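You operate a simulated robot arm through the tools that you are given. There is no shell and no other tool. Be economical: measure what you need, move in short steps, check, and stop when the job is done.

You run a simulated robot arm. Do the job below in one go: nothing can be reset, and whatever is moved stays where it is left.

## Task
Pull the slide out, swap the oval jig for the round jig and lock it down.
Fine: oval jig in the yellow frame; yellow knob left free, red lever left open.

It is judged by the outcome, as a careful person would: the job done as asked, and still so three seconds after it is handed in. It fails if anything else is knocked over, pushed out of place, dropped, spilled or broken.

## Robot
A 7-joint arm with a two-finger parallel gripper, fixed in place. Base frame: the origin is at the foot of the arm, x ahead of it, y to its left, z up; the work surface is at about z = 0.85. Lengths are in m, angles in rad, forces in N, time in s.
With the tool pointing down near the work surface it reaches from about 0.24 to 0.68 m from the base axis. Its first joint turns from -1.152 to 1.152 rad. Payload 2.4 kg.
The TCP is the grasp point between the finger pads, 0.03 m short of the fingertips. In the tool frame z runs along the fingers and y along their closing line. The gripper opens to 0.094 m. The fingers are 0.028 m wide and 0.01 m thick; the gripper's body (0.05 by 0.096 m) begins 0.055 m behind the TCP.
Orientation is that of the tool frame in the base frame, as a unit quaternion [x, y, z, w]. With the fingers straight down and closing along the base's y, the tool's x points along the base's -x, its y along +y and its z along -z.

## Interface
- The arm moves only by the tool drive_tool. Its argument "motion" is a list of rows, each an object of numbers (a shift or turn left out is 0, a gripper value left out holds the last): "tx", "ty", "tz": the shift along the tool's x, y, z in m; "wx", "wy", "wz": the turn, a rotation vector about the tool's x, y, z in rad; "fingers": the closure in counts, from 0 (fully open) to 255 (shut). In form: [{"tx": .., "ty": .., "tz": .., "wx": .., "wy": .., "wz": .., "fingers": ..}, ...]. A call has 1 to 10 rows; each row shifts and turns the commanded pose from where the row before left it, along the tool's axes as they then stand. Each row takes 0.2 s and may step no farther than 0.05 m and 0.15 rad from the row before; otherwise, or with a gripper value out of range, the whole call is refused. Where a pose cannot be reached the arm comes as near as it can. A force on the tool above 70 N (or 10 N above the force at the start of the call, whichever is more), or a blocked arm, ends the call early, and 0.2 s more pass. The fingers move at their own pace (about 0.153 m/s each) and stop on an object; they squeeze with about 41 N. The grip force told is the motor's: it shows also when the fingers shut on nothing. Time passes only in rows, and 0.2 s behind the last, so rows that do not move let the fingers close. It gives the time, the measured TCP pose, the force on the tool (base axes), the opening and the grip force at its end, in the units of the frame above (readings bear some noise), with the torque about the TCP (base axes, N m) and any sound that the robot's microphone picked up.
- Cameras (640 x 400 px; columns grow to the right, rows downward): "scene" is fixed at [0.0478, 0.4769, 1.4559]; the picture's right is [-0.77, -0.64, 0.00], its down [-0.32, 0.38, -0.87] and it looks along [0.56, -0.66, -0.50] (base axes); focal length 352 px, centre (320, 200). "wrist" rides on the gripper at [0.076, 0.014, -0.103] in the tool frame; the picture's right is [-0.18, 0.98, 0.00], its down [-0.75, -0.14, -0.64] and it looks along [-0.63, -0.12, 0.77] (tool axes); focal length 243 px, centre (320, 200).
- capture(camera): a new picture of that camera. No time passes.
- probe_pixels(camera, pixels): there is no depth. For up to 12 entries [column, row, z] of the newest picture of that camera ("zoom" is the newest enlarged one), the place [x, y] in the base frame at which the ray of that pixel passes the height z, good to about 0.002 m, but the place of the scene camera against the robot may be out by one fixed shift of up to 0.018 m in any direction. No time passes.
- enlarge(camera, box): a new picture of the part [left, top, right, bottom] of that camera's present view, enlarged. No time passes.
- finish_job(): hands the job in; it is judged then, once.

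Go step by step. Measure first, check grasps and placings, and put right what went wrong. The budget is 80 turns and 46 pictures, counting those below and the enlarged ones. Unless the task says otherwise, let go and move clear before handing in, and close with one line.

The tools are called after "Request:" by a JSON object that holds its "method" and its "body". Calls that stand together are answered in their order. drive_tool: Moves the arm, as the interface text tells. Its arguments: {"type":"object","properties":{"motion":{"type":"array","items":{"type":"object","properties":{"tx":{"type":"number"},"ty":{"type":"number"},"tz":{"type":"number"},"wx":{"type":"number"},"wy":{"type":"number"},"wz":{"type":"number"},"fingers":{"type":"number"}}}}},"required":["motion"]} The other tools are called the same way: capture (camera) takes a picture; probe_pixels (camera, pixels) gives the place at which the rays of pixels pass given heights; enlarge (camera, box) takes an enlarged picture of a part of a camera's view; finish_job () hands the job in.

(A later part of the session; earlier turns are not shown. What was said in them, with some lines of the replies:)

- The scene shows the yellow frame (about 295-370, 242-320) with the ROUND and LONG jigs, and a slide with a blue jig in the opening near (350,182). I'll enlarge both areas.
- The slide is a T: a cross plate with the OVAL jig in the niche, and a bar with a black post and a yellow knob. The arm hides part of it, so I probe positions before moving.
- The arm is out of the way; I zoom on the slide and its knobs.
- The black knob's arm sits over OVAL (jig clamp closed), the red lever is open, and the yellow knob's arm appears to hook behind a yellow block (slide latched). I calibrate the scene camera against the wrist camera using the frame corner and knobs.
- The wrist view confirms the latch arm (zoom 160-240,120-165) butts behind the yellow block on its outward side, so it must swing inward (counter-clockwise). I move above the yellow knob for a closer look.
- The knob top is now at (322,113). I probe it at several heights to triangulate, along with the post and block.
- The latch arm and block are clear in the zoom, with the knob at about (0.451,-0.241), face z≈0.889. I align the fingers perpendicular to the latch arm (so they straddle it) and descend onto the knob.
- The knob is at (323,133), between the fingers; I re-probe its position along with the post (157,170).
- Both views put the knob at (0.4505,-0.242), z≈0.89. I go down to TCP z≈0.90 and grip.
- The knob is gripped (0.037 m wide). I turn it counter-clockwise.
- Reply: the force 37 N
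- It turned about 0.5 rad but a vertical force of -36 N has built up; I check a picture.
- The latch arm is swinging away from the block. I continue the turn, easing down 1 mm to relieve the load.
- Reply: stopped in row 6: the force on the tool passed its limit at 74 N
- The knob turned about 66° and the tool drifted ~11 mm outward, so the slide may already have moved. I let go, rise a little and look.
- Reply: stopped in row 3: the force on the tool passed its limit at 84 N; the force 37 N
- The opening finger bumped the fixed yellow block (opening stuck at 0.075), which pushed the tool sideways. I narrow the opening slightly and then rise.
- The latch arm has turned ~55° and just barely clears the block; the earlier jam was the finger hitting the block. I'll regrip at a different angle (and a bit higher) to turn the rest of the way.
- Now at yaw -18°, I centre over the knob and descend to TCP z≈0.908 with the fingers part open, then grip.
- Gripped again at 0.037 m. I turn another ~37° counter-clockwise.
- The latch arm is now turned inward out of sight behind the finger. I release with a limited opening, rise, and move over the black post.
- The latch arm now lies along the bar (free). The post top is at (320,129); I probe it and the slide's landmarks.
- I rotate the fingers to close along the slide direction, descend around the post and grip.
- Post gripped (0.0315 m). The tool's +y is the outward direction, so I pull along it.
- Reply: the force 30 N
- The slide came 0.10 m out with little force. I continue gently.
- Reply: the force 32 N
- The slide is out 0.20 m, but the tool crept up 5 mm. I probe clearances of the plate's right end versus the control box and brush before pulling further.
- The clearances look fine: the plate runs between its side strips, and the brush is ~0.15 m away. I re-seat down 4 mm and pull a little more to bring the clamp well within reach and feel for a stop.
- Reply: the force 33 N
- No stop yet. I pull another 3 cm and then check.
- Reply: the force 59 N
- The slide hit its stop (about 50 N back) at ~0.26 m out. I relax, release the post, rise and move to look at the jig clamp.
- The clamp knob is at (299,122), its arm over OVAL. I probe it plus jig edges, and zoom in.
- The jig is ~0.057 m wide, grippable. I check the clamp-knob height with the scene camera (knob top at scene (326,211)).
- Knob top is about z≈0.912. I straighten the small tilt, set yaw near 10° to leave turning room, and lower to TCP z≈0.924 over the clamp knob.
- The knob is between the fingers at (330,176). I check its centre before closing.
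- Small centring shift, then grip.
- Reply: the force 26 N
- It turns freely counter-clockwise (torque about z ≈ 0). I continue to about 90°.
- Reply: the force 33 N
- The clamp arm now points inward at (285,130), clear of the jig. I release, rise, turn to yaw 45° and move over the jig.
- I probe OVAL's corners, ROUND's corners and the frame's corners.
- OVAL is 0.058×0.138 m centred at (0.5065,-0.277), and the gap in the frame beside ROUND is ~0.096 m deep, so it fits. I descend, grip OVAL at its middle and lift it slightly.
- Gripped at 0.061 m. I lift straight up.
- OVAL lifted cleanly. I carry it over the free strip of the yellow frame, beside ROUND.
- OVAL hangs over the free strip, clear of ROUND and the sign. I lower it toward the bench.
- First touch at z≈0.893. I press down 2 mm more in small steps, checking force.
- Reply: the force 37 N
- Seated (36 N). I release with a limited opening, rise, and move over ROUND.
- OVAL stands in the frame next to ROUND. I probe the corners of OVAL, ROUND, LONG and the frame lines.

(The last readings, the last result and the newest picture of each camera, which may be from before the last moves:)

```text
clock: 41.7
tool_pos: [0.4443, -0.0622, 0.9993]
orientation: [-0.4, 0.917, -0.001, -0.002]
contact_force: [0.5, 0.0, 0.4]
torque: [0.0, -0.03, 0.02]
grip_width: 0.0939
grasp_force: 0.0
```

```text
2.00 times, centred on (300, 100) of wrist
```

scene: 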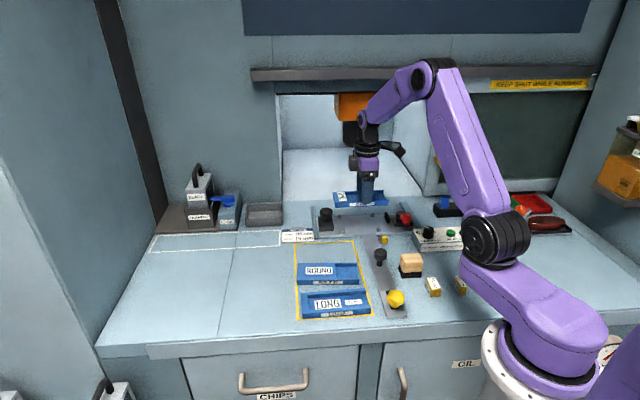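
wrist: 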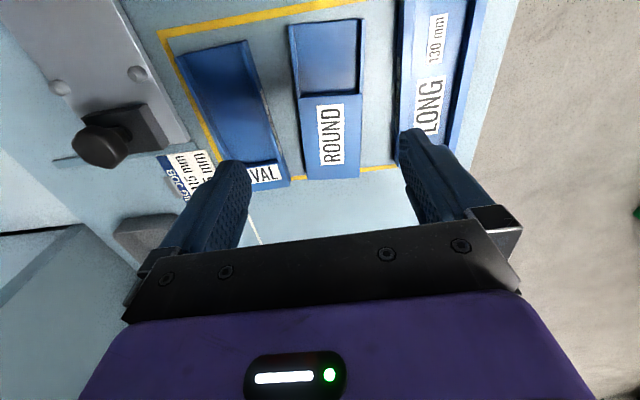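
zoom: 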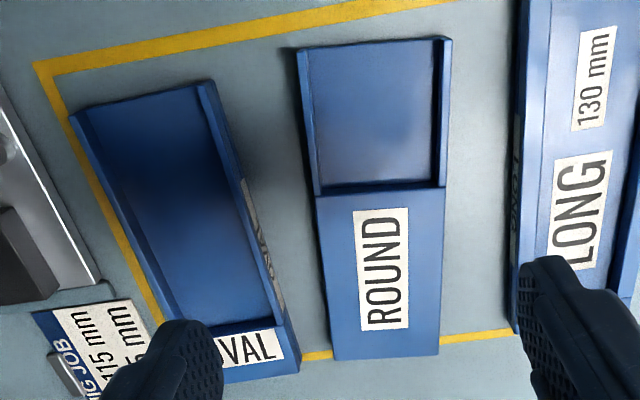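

OVAL is inside the frame with margins ≥ 1 cm; ROUND is centred at (0.445,-0.0515), rotated to about 40°. I align to it with a limited opening (OVAL/LONG are close) and descend.

Request:
{"method": "drive_tool", "body": {"motion": [{"tx": -0.0084, "ty": 0.0067, "fingers": 44}, {"wz": 0.12}, {"tz": 0.04}, {"tz": 0.03}]}}

Request:
{"method": "capture", "body": {"camera": "wrist"}}

```text
clock: 42.7
tool_pos: [0.446, -0.052, 0.9303]
orientation: [-0.344, 0.939, 0.0, 0.0]
contact_force: [-0.4, -0.6, -0.2]
torque: [0.01, 0.02, 0.0]
grip_width: 0.0778
grasp_force: 0.1
```

```text
7 pictures are left
```

wrist: 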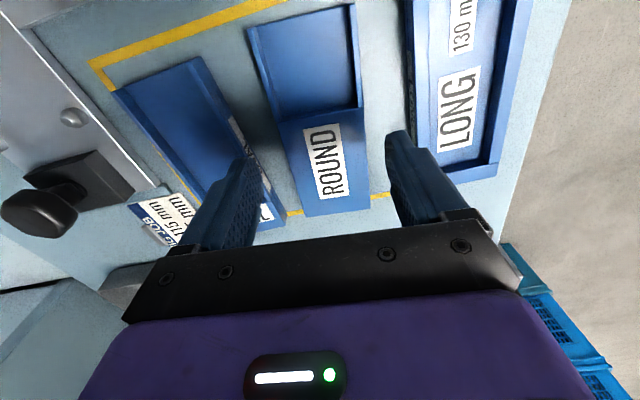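

ROUND lies straight between the fingers and both neighbours are clear. I descend and grip.

Request:
{"method": "drive_tool", "body": {"motion": [{"tz": 0.02}, {"tz": 0.017}, {"fingers": 255}, {"fingers": 255}, {"fingers": 255}]}}

```text
clock: 43.9
tool_pos: [0.444, -0.0503, 0.8926]
orientation: [-0.346, 0.938, 0.0, 0.0]
contact_force: [-4.1, 0.5, 11.9]
torque: [-0.2, 0.64, 0.02]
grip_width: 0.0617
grasp_force: 40.5
```

ROUND gripped at 0.0617 m. Before moving I use the last picture to measure how far its left end is from the TCP (corners (303,217),(369,206)).

Request:
{"method": "probe_pixels", "body": {"camera": "wrist", "pixels": [[303, 217, 0.873], [369, 206, 0.873], [247, 28, 0.873], [354, 6, 0.873]]}}

Request:
{"method": "drive_tool", "body": {"motion": [{"tz": -0.01}, {"tz": -0.025}, {"tz": -0.03}, {"tz": -0.03}]}}

```text
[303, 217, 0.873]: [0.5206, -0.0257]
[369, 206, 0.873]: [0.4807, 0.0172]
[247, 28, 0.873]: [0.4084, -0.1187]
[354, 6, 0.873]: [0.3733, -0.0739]
```

```text
clock: 44.9
tool_pos: [0.4427, -0.0525, 0.9862]
orientation: [-0.345, 0.939, -0.001, -0.001]
contact_force: [-0.5, 0.6, -2.5]
torque: [-0.03, 0.02, 0.01]
grip_width: 0.0614
grasp_force: 41.4
```

ROUND's left end is 0.073 m from the TCP, the same as OVAL had, so OVAL's seat pose applies directly. I rotate to the seat yaw and carry ROUND over the slide.

Request:
{"method": "drive_tool", "body": {"motion": [{"wz": -0.084}, {"tx": 0.02, "ty": -0.0337}, {"tx": 0.02, "ty": -0.0337}, {"tx": 0.02, "ty": -0.0337}, {"tx": 0.02, "ty": -0.0337}, {"tx": 0.02, "ty": -0.0337}, {"tx": 0.02, "ty": -0.0337}, {}]}}

Request:
{"method": "drive_tool", "body": {"motion": [{}]}}

```text
clock: 46.7
tool_pos: [0.5073, -0.2785, 0.9889]
orientation: [-0.385, 0.923, 0.0, 0.0]
contact_force: [-0.1, 0.0, -2.6]
torque: [-0.04, 0.04, 0.02]
grip_width: 0.0617
grasp_force: 40.7
```

```text
clock: 47.1
tool_pos: [0.5067, -0.2781, 0.9881]
orientation: [-0.385, 0.923, 0.0, 0.0]
contact_force: [1.0, 0.1, -2.0]
torque: [-0.03, 0.02, -0.01]
grip_width: 0.0612
grasp_force: 41.0
```

I correct by a few mm (and keep ~2 mm from the black block), lower to just above the pins and look.

Request:
{"method": "drive_tool", "body": {"motion": [{"tx": 0.0044, "ty": 0.0027}, {"tz": 0.03}, {"tz": 0.03}, {}]}}

Request:
{"method": "enlarge", "body": {"camera": "scene", "box": [310, 185, 410, 250]}}

Request:
{"method": "capture", "body": {"camera": "wrist"}}

```text
clock: 48.1
tool_pos: [0.5009, -0.2802, 0.9292]
orientation: [-0.384, 0.923, -0.001, 0.0]
contact_force: [-1.0, 2.3, 15.9]
torque: [-0.66, 1.17, -0.19]
grip_width: 0.0615
grasp_force: 41.5
```

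```text
6.15 times, centred on (360, 218) of scene
```

zoom: 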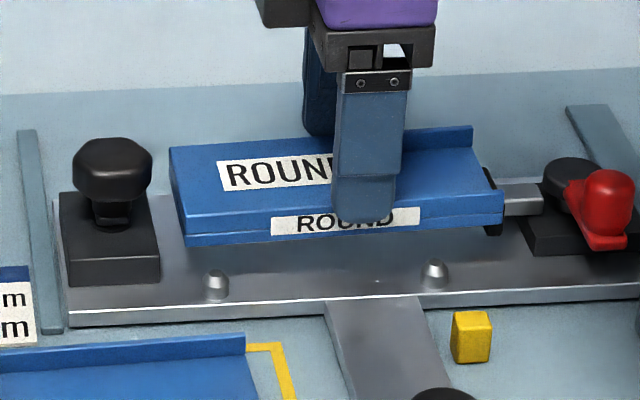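

```text
5 pictures are left
```

wrist: 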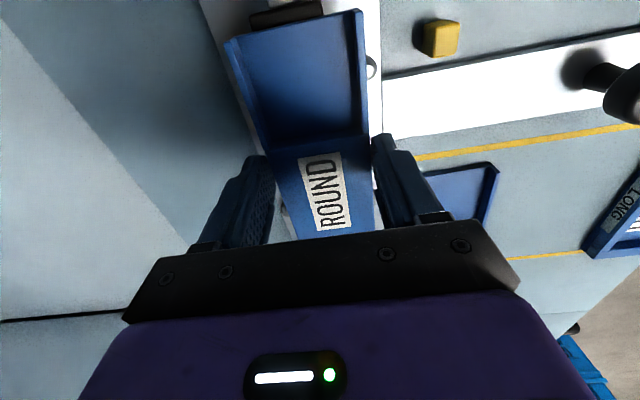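

ROUND is ~12 mm too far right (front-left edge at zoom 188 versus OVAL's 163) and its right end touches the lever's pad. I lift, shift left ~10.5 mm and lower again.

Request:
{"method": "drive_tool", "body": {"motion": [{"tz": -0.02}, {"tx": -0.0105}, {"tz": 0.01}, {"tz": 0.01}, {}]}}

Request:
{"method": "enlarge", "body": {"camera": "scene", "box": [310, 185, 410, 250]}}

```text
clock: 49.3
tool_pos: [0.5068, -0.273, 0.9276]
orientation: [-0.384, 0.923, 0.0, 0.0]
contact_force: [0.0, -0.1, -3.0]
torque: [-0.01, 0.05, 0.0]
grip_width: 0.0614
grasp_force: 41.3
```

```text
6.15 times, centred on (360, 218) of scene
```

zoom: 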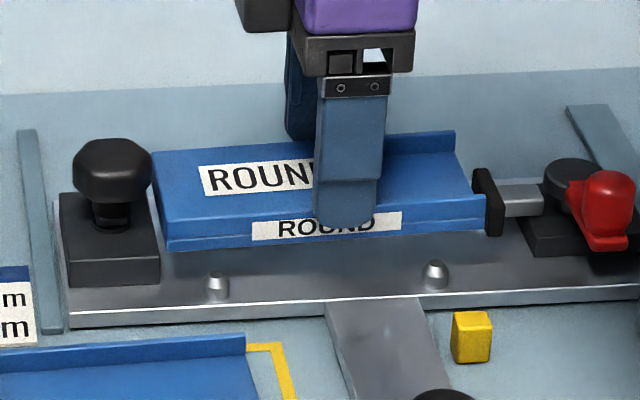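

No contact now and ROUND's left edge (zoom 168) is ~2 mm from OVAL's old position. I lower it into the seat.

Request:
{"method": "drive_tool", "body": {"motion": [{"ty": -0.0008, "tz": 0.006}, {"tz": 0.006}, {"tz": 0.005}, {"tz": 0.003}, {"tz": 0.001}]}}

```text
clock: 50.5
tool_pos: [0.5087, -0.2739, 0.9069]
orientation: [-0.384, 0.924, -0.002, 0.0]
contact_force: [3.6, -5.2, -1.7]
torque: [-0.15, -0.13, -0.29]
grip_width: 0.0612
grasp_force: 41.2
```

It slid in between the pins with little force. I lower the last few millimetres.

Request:
{"method": "drive_tool", "body": {"motion": [{"tz": 0.001}, {"tz": 0.001}, {"tz": 0.001}, {"tz": 0.001}]}}

```text
clock: 51.5
tool_pos: [0.5078, -0.2746, 0.9033]
orientation: [-0.384, 0.923, -0.002, 0.001]
contact_force: [6.2, -6.7, 14.4]
torque: [0.56, -1.16, -0.31]
grip_width: 0.0617
grasp_force: 40.9
```

Seated (z≈0.903, bottom contact). I nudge it ~2 mm left toward the black block, then release and rise.

Request:
{"method": "drive_tool", "body": {"motion": [{"tz": -0.001}, {"tx": -0.0012}, {"tx": -0.0012}, {}]}}

Request:
{"method": "drive_tool", "body": {"motion": [{"fingers": 60}, {"fingers": 40}, {"tz": -0.03}, {"tz": -0.04}, {"tz": -0.04}]}}

Request:
{"method": "capture", "body": {"camera": "wrist"}}

```text
clock: 52.5
tool_pos: [0.5079, -0.2744, 0.904]
orientation: [-0.384, 0.923, -0.001, -0.001]
contact_force: [3.0, -14.3, 11.0]
torque: [-0.19, -0.84, 0.18]
grip_width: 0.0614
grasp_force: 41.2
```

```text
clock: 53.7
tool_pos: [0.5039, -0.2731, 1.0148]
orientation: [-0.384, 0.923, 0.0, -0.001]
contact_force: [0.3, 0.0, 1.3]
torque: [0.0, -0.01, -0.04]
grip_width: 0.0793
grasp_force: 0.1
```

```text
3 pictures are left
```

wrist: 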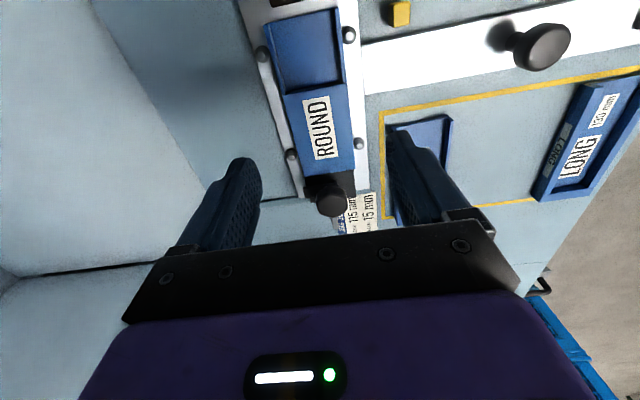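

ROUND is seated between the four pins against the block. Next I move over the clamp knob, whose position I verify at (333,200), and turn back to the yaw where I left it.

Request:
{"method": "probe_pixels", "body": {"camera": "wrist", "pixels": [[332, 200, 0.91], [287, 177, 0.885], [355, 172, 0.885]]}}

Request:
{"method": "drive_tool", "body": {"motion": [{"tx": -0.033, "ty": -0.001}, {"tx": -0.033, "ty": -0.001}, {"tx": -0.0324, "ty": -0.0012}, {"wz": -0.15}, {"wz": -0.15}, {"wz": -0.15}, {"wz": -0.15}, {"wz": -0.15}, {"wz": -0.15}, {"wz": -0.065}]}}

```text
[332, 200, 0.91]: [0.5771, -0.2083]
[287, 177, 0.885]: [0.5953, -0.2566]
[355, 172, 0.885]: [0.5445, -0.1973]
```

```text
clock: 55.9
tool_pos: [0.5795, -0.204, 1.0148]
orientation: [0.769, -0.639, 0.0, 0.0]
contact_force: [0.7, 0.4, 0.3]
torque: [0.01, 0.05, -0.01]
grip_width: 0.0793
grasp_force: 0.1
```

I centre on the knob, lower to z≈0.924 and grip.

Request:
{"method": "drive_tool", "body": {"motion": [{"tx": 0.0013, "ty": 0.0035}, {"tz": 0.04}, {"tz": 0.035}, {"tz": 0.016}, {"fingers": 255}, {"fingers": 255}, {"fingers": 255}]}}

```text
clock: 57.5
tool_pos: [0.5813, -0.2032, 0.9257]
orientation: [0.769, -0.639, 0.007, -0.003]
contact_force: [37.1, 5.4, -11.7]
torque: [0.05, -0.71, -0.02]
grip_width: 0.0373
grasp_force: 44.9
```

Gripped with some side load (37 N in x), so I relieve that and turn clockwise to swing the arm over ROUND.

Request:
{"method": "drive_tool", "body": {"motion": [{"ty": -0.004}, {"wz": 0.1}, {"wz": 0.1}, {"wz": 0.15}, {"wz": 0.15}]}}

```text
clock: 58.7
tool_pos: [0.5814, -0.2047, 0.9244]
orientation: [-0.587, 0.809, -0.002, 0.001]
contact_force: [9.6, 14.8, 24.2]
torque: [0.06, -0.07, -0.01]
grip_width: 0.0371
grasp_force: 45.1
```

Turning freely. I continue in two stages while watching the forces.

Request:
{"method": "drive_tool", "body": {"motion": [{"wz": 0.15}, {"wz": 0.15}, {"wz": 0.15}]}}

```text
clock: 59.5
tool_pos: [0.5808, -0.2048, 0.9252]
orientation: [-0.39, 0.921, -0.002, 0.002]
contact_force: [5.4, 13.0, 31.4]
torque: [-0.03, 0.18, 0.0]
grip_width: 0.0374
grasp_force: 45.1
```

Yaw is 46°, torque still low. I continue the remaining ~37°.

Request:
{"method": "drive_tool", "body": {"motion": [{"wz": 0.12, "tz": -0.001}, {"wz": 0.12}, {"wz": 0.12}, {"wz": 0.12}, {"wz": 0.1}, {"wz": 0.06}]}}

Request:
{"method": "capture", "body": {"camera": "wrist"}}

```text
clock: 60.9
tool_pos: [0.5808, -0.2047, 0.9239]
orientation: [-0.082, 0.997, -0.001, 0.0]
contact_force: [7.3, 14.8, 21.8]
torque: [0.58, -0.29, 0.43]
grip_width: 0.0375
grasp_force: 44.7
```

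```text
2 pictures are left
```

wrist: 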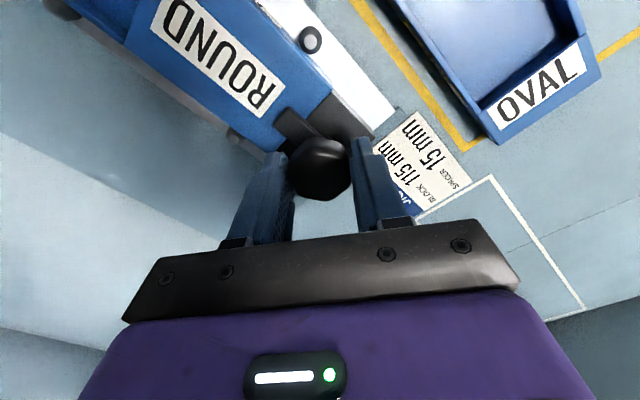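

The clamp arm (290,125) now lies over ROUND's end, and the torque rose to 0.43 N·m, so it's at its stop. I release, rise and withdraw.

Request:
{"method": "drive_tool", "body": {"motion": [{"fingers": 90}, {"fingers": 70}, {"tz": -0.03}, {"tz": -0.04}, {"tz": -0.05}, {"tx": 0.04, "tz": -0.02}, {"tx": 0.04}, {"tx": 0.04}, {"tx": 0.04}, {"tx": 0.04}]}}

Request:
{"method": "enlarge", "body": {"camera": "scene", "box": [280, 190, 440, 330]}}

```text
clock: 63.1
tool_pos: [0.3814, -0.2407, 1.0649]
orientation: [-0.081, 0.997, -0.001, -0.001]
contact_force: [-0.7, -0.4, 0.1]
torque: [-0.01, 0.01, 0.03]
grip_width: 0.0683
grasp_force: 0.1
```

```text
2.86 times, centred on (360, 260) of scene
```

zoom: 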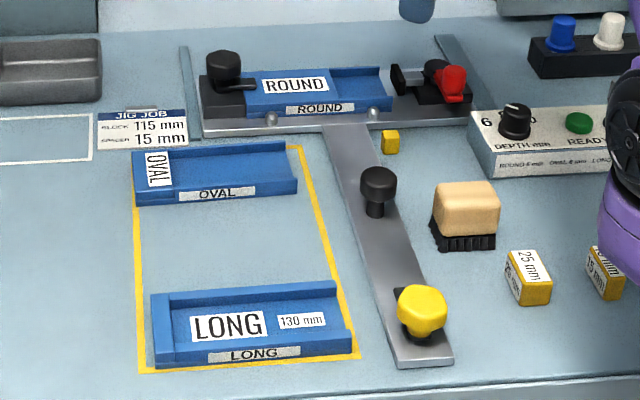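

Everything looks right, but OVAL's left end (zoom ~137,205) is close to the frame's left line. I measure that margin.

Request:
{"method": "probe_pixels", "body": {"camera": "zoom", "pixels": [[137, 205, 0.85], [297, 193, 0.85], [137, 212, 0.85], [141, 368, 0.85], [358, 356, 0.85], [302, 149, 0.85]]}}

```text
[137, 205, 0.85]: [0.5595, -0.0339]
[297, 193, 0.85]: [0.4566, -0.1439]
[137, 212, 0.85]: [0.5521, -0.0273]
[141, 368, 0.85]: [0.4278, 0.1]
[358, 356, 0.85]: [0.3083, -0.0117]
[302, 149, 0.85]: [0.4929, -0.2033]
```

OVAL's left end sits right on the left line while the right margin is 15 mm, so I'll regrip it and shift it ~7 mm right to be properly inside.

Request:
{"method": "drive_tool", "body": {"motion": [{"tx": -0.0294, "ty": 0.0201}, {"tx": -0.0294, "ty": 0.0201}, {"tx": -0.0294, "ty": 0.0201}, {"tx": -0.0294, "ty": 0.0201}, {"tx": -0.0294, "ty": 0.0201}, {"wz": -0.15, "fingers": 44}, {"wz": -0.15}, {"wz": -0.15}, {"wz": -0.15}, {"wz": -0.06}]}}

```text
clock: 65.3
tool_pos: [0.5124, -0.1139, 1.0643]
orientation: [-0.4, 0.916, 0.0, 0.001]
contact_force: [0.3, 0.6, -1.3]
torque: [0.01, 0.0, 0.0]
grip_width: 0.0779
grasp_force: 0.0
```

Over OVAL; I descend along the earlier release pose and grip.

Request:
{"method": "drive_tool", "body": {"motion": [{"tx": 0.0043, "ty": -0.0014}, {"tz": 0.045}, {"tz": 0.045}, {"tz": 0.04}, {"tz": 0.025}, {"tz": 0.016}, {"fingers": 255}, {"fingers": 255}, {"fingers": 255}]}}

```text
clock: 67.3
tool_pos: [0.5084, -0.1184, 0.8946]
orientation: [-0.399, 0.917, 0.0, 0.0]
contact_force: [-1.3, 0.5, 2.0]
torque: [-0.01, 0.3, -0.02]
grip_width: 0.0612
grasp_force: 41.3
```

Gripped cleanly (0.061 m). I lift 6 mm, shift 7 mm right, and set it down.

Request:
{"method": "drive_tool", "body": {"motion": [{"tz": -0.006}, {"tx": 0.0035}, {"tx": 0.004}, {}, {"tz": 0.004}, {"tz": 0.001}, {"tz": 0.001}, {"tz": 0.001}]}}

```text
clock: 69.1
tool_pos: [0.5064, -0.1245, 0.8929]
orientation: [-0.401, 0.916, -0.001, 0.002]
contact_force: [-8.1, 3.6, 36.2]
torque: [0.19, 0.32, 0.06]
grip_width: 0.0619
grasp_force: 41.0
```

It's down (36 N). I release, rise and withdraw toward the start position.

Request:
{"method": "drive_tool", "body": {"motion": [{"fingers": 44, "tz": -0.001}, {"fingers": 44}, {"tz": -0.03}, {"tz": -0.045}, {"tz": -0.045}, {"tz": -0.045}, {"tx": 0.04}, {"tx": 0.04}, {"tx": 0.04}, {"tx": 0.04}]}}

Request:
{"method": "enlarge", "body": {"camera": "scene", "box": [280, 190, 440, 330]}}

```text
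clock: 71.3
tool_pos: [0.3952, -0.2375, 1.0576]
orientation: [-0.4, 0.916, 0.0, 0.0]
contact_force: [-0.9, -0.1, -0.1]
torque: [-0.01, -0.01, 0.0]
grip_width: 0.0778
grasp_force: 0.1
```

```text
2.86 times, centred on (360, 260) of scene
```

zoom: 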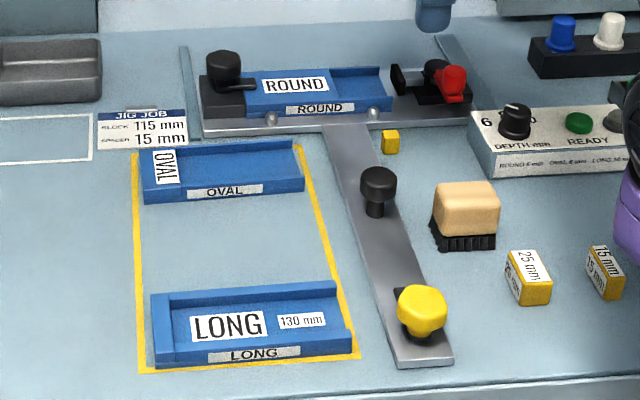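

OVAL now sits inside both frame lines (zoom 143–305). ROUND is on the pulled-out slide with the black clamp arm over it, the yellow knob is free, the red lever is open, and the arm is clear. I hand the job in.

Request:
{"method": "finish_job", "body": {}}

```text
The job is handed in.
```

The slide is out and the round jig is seated on it, locked down with the black clamp. The oval jig is in the yellow frame, the yellow knob is free and the red lever is open.
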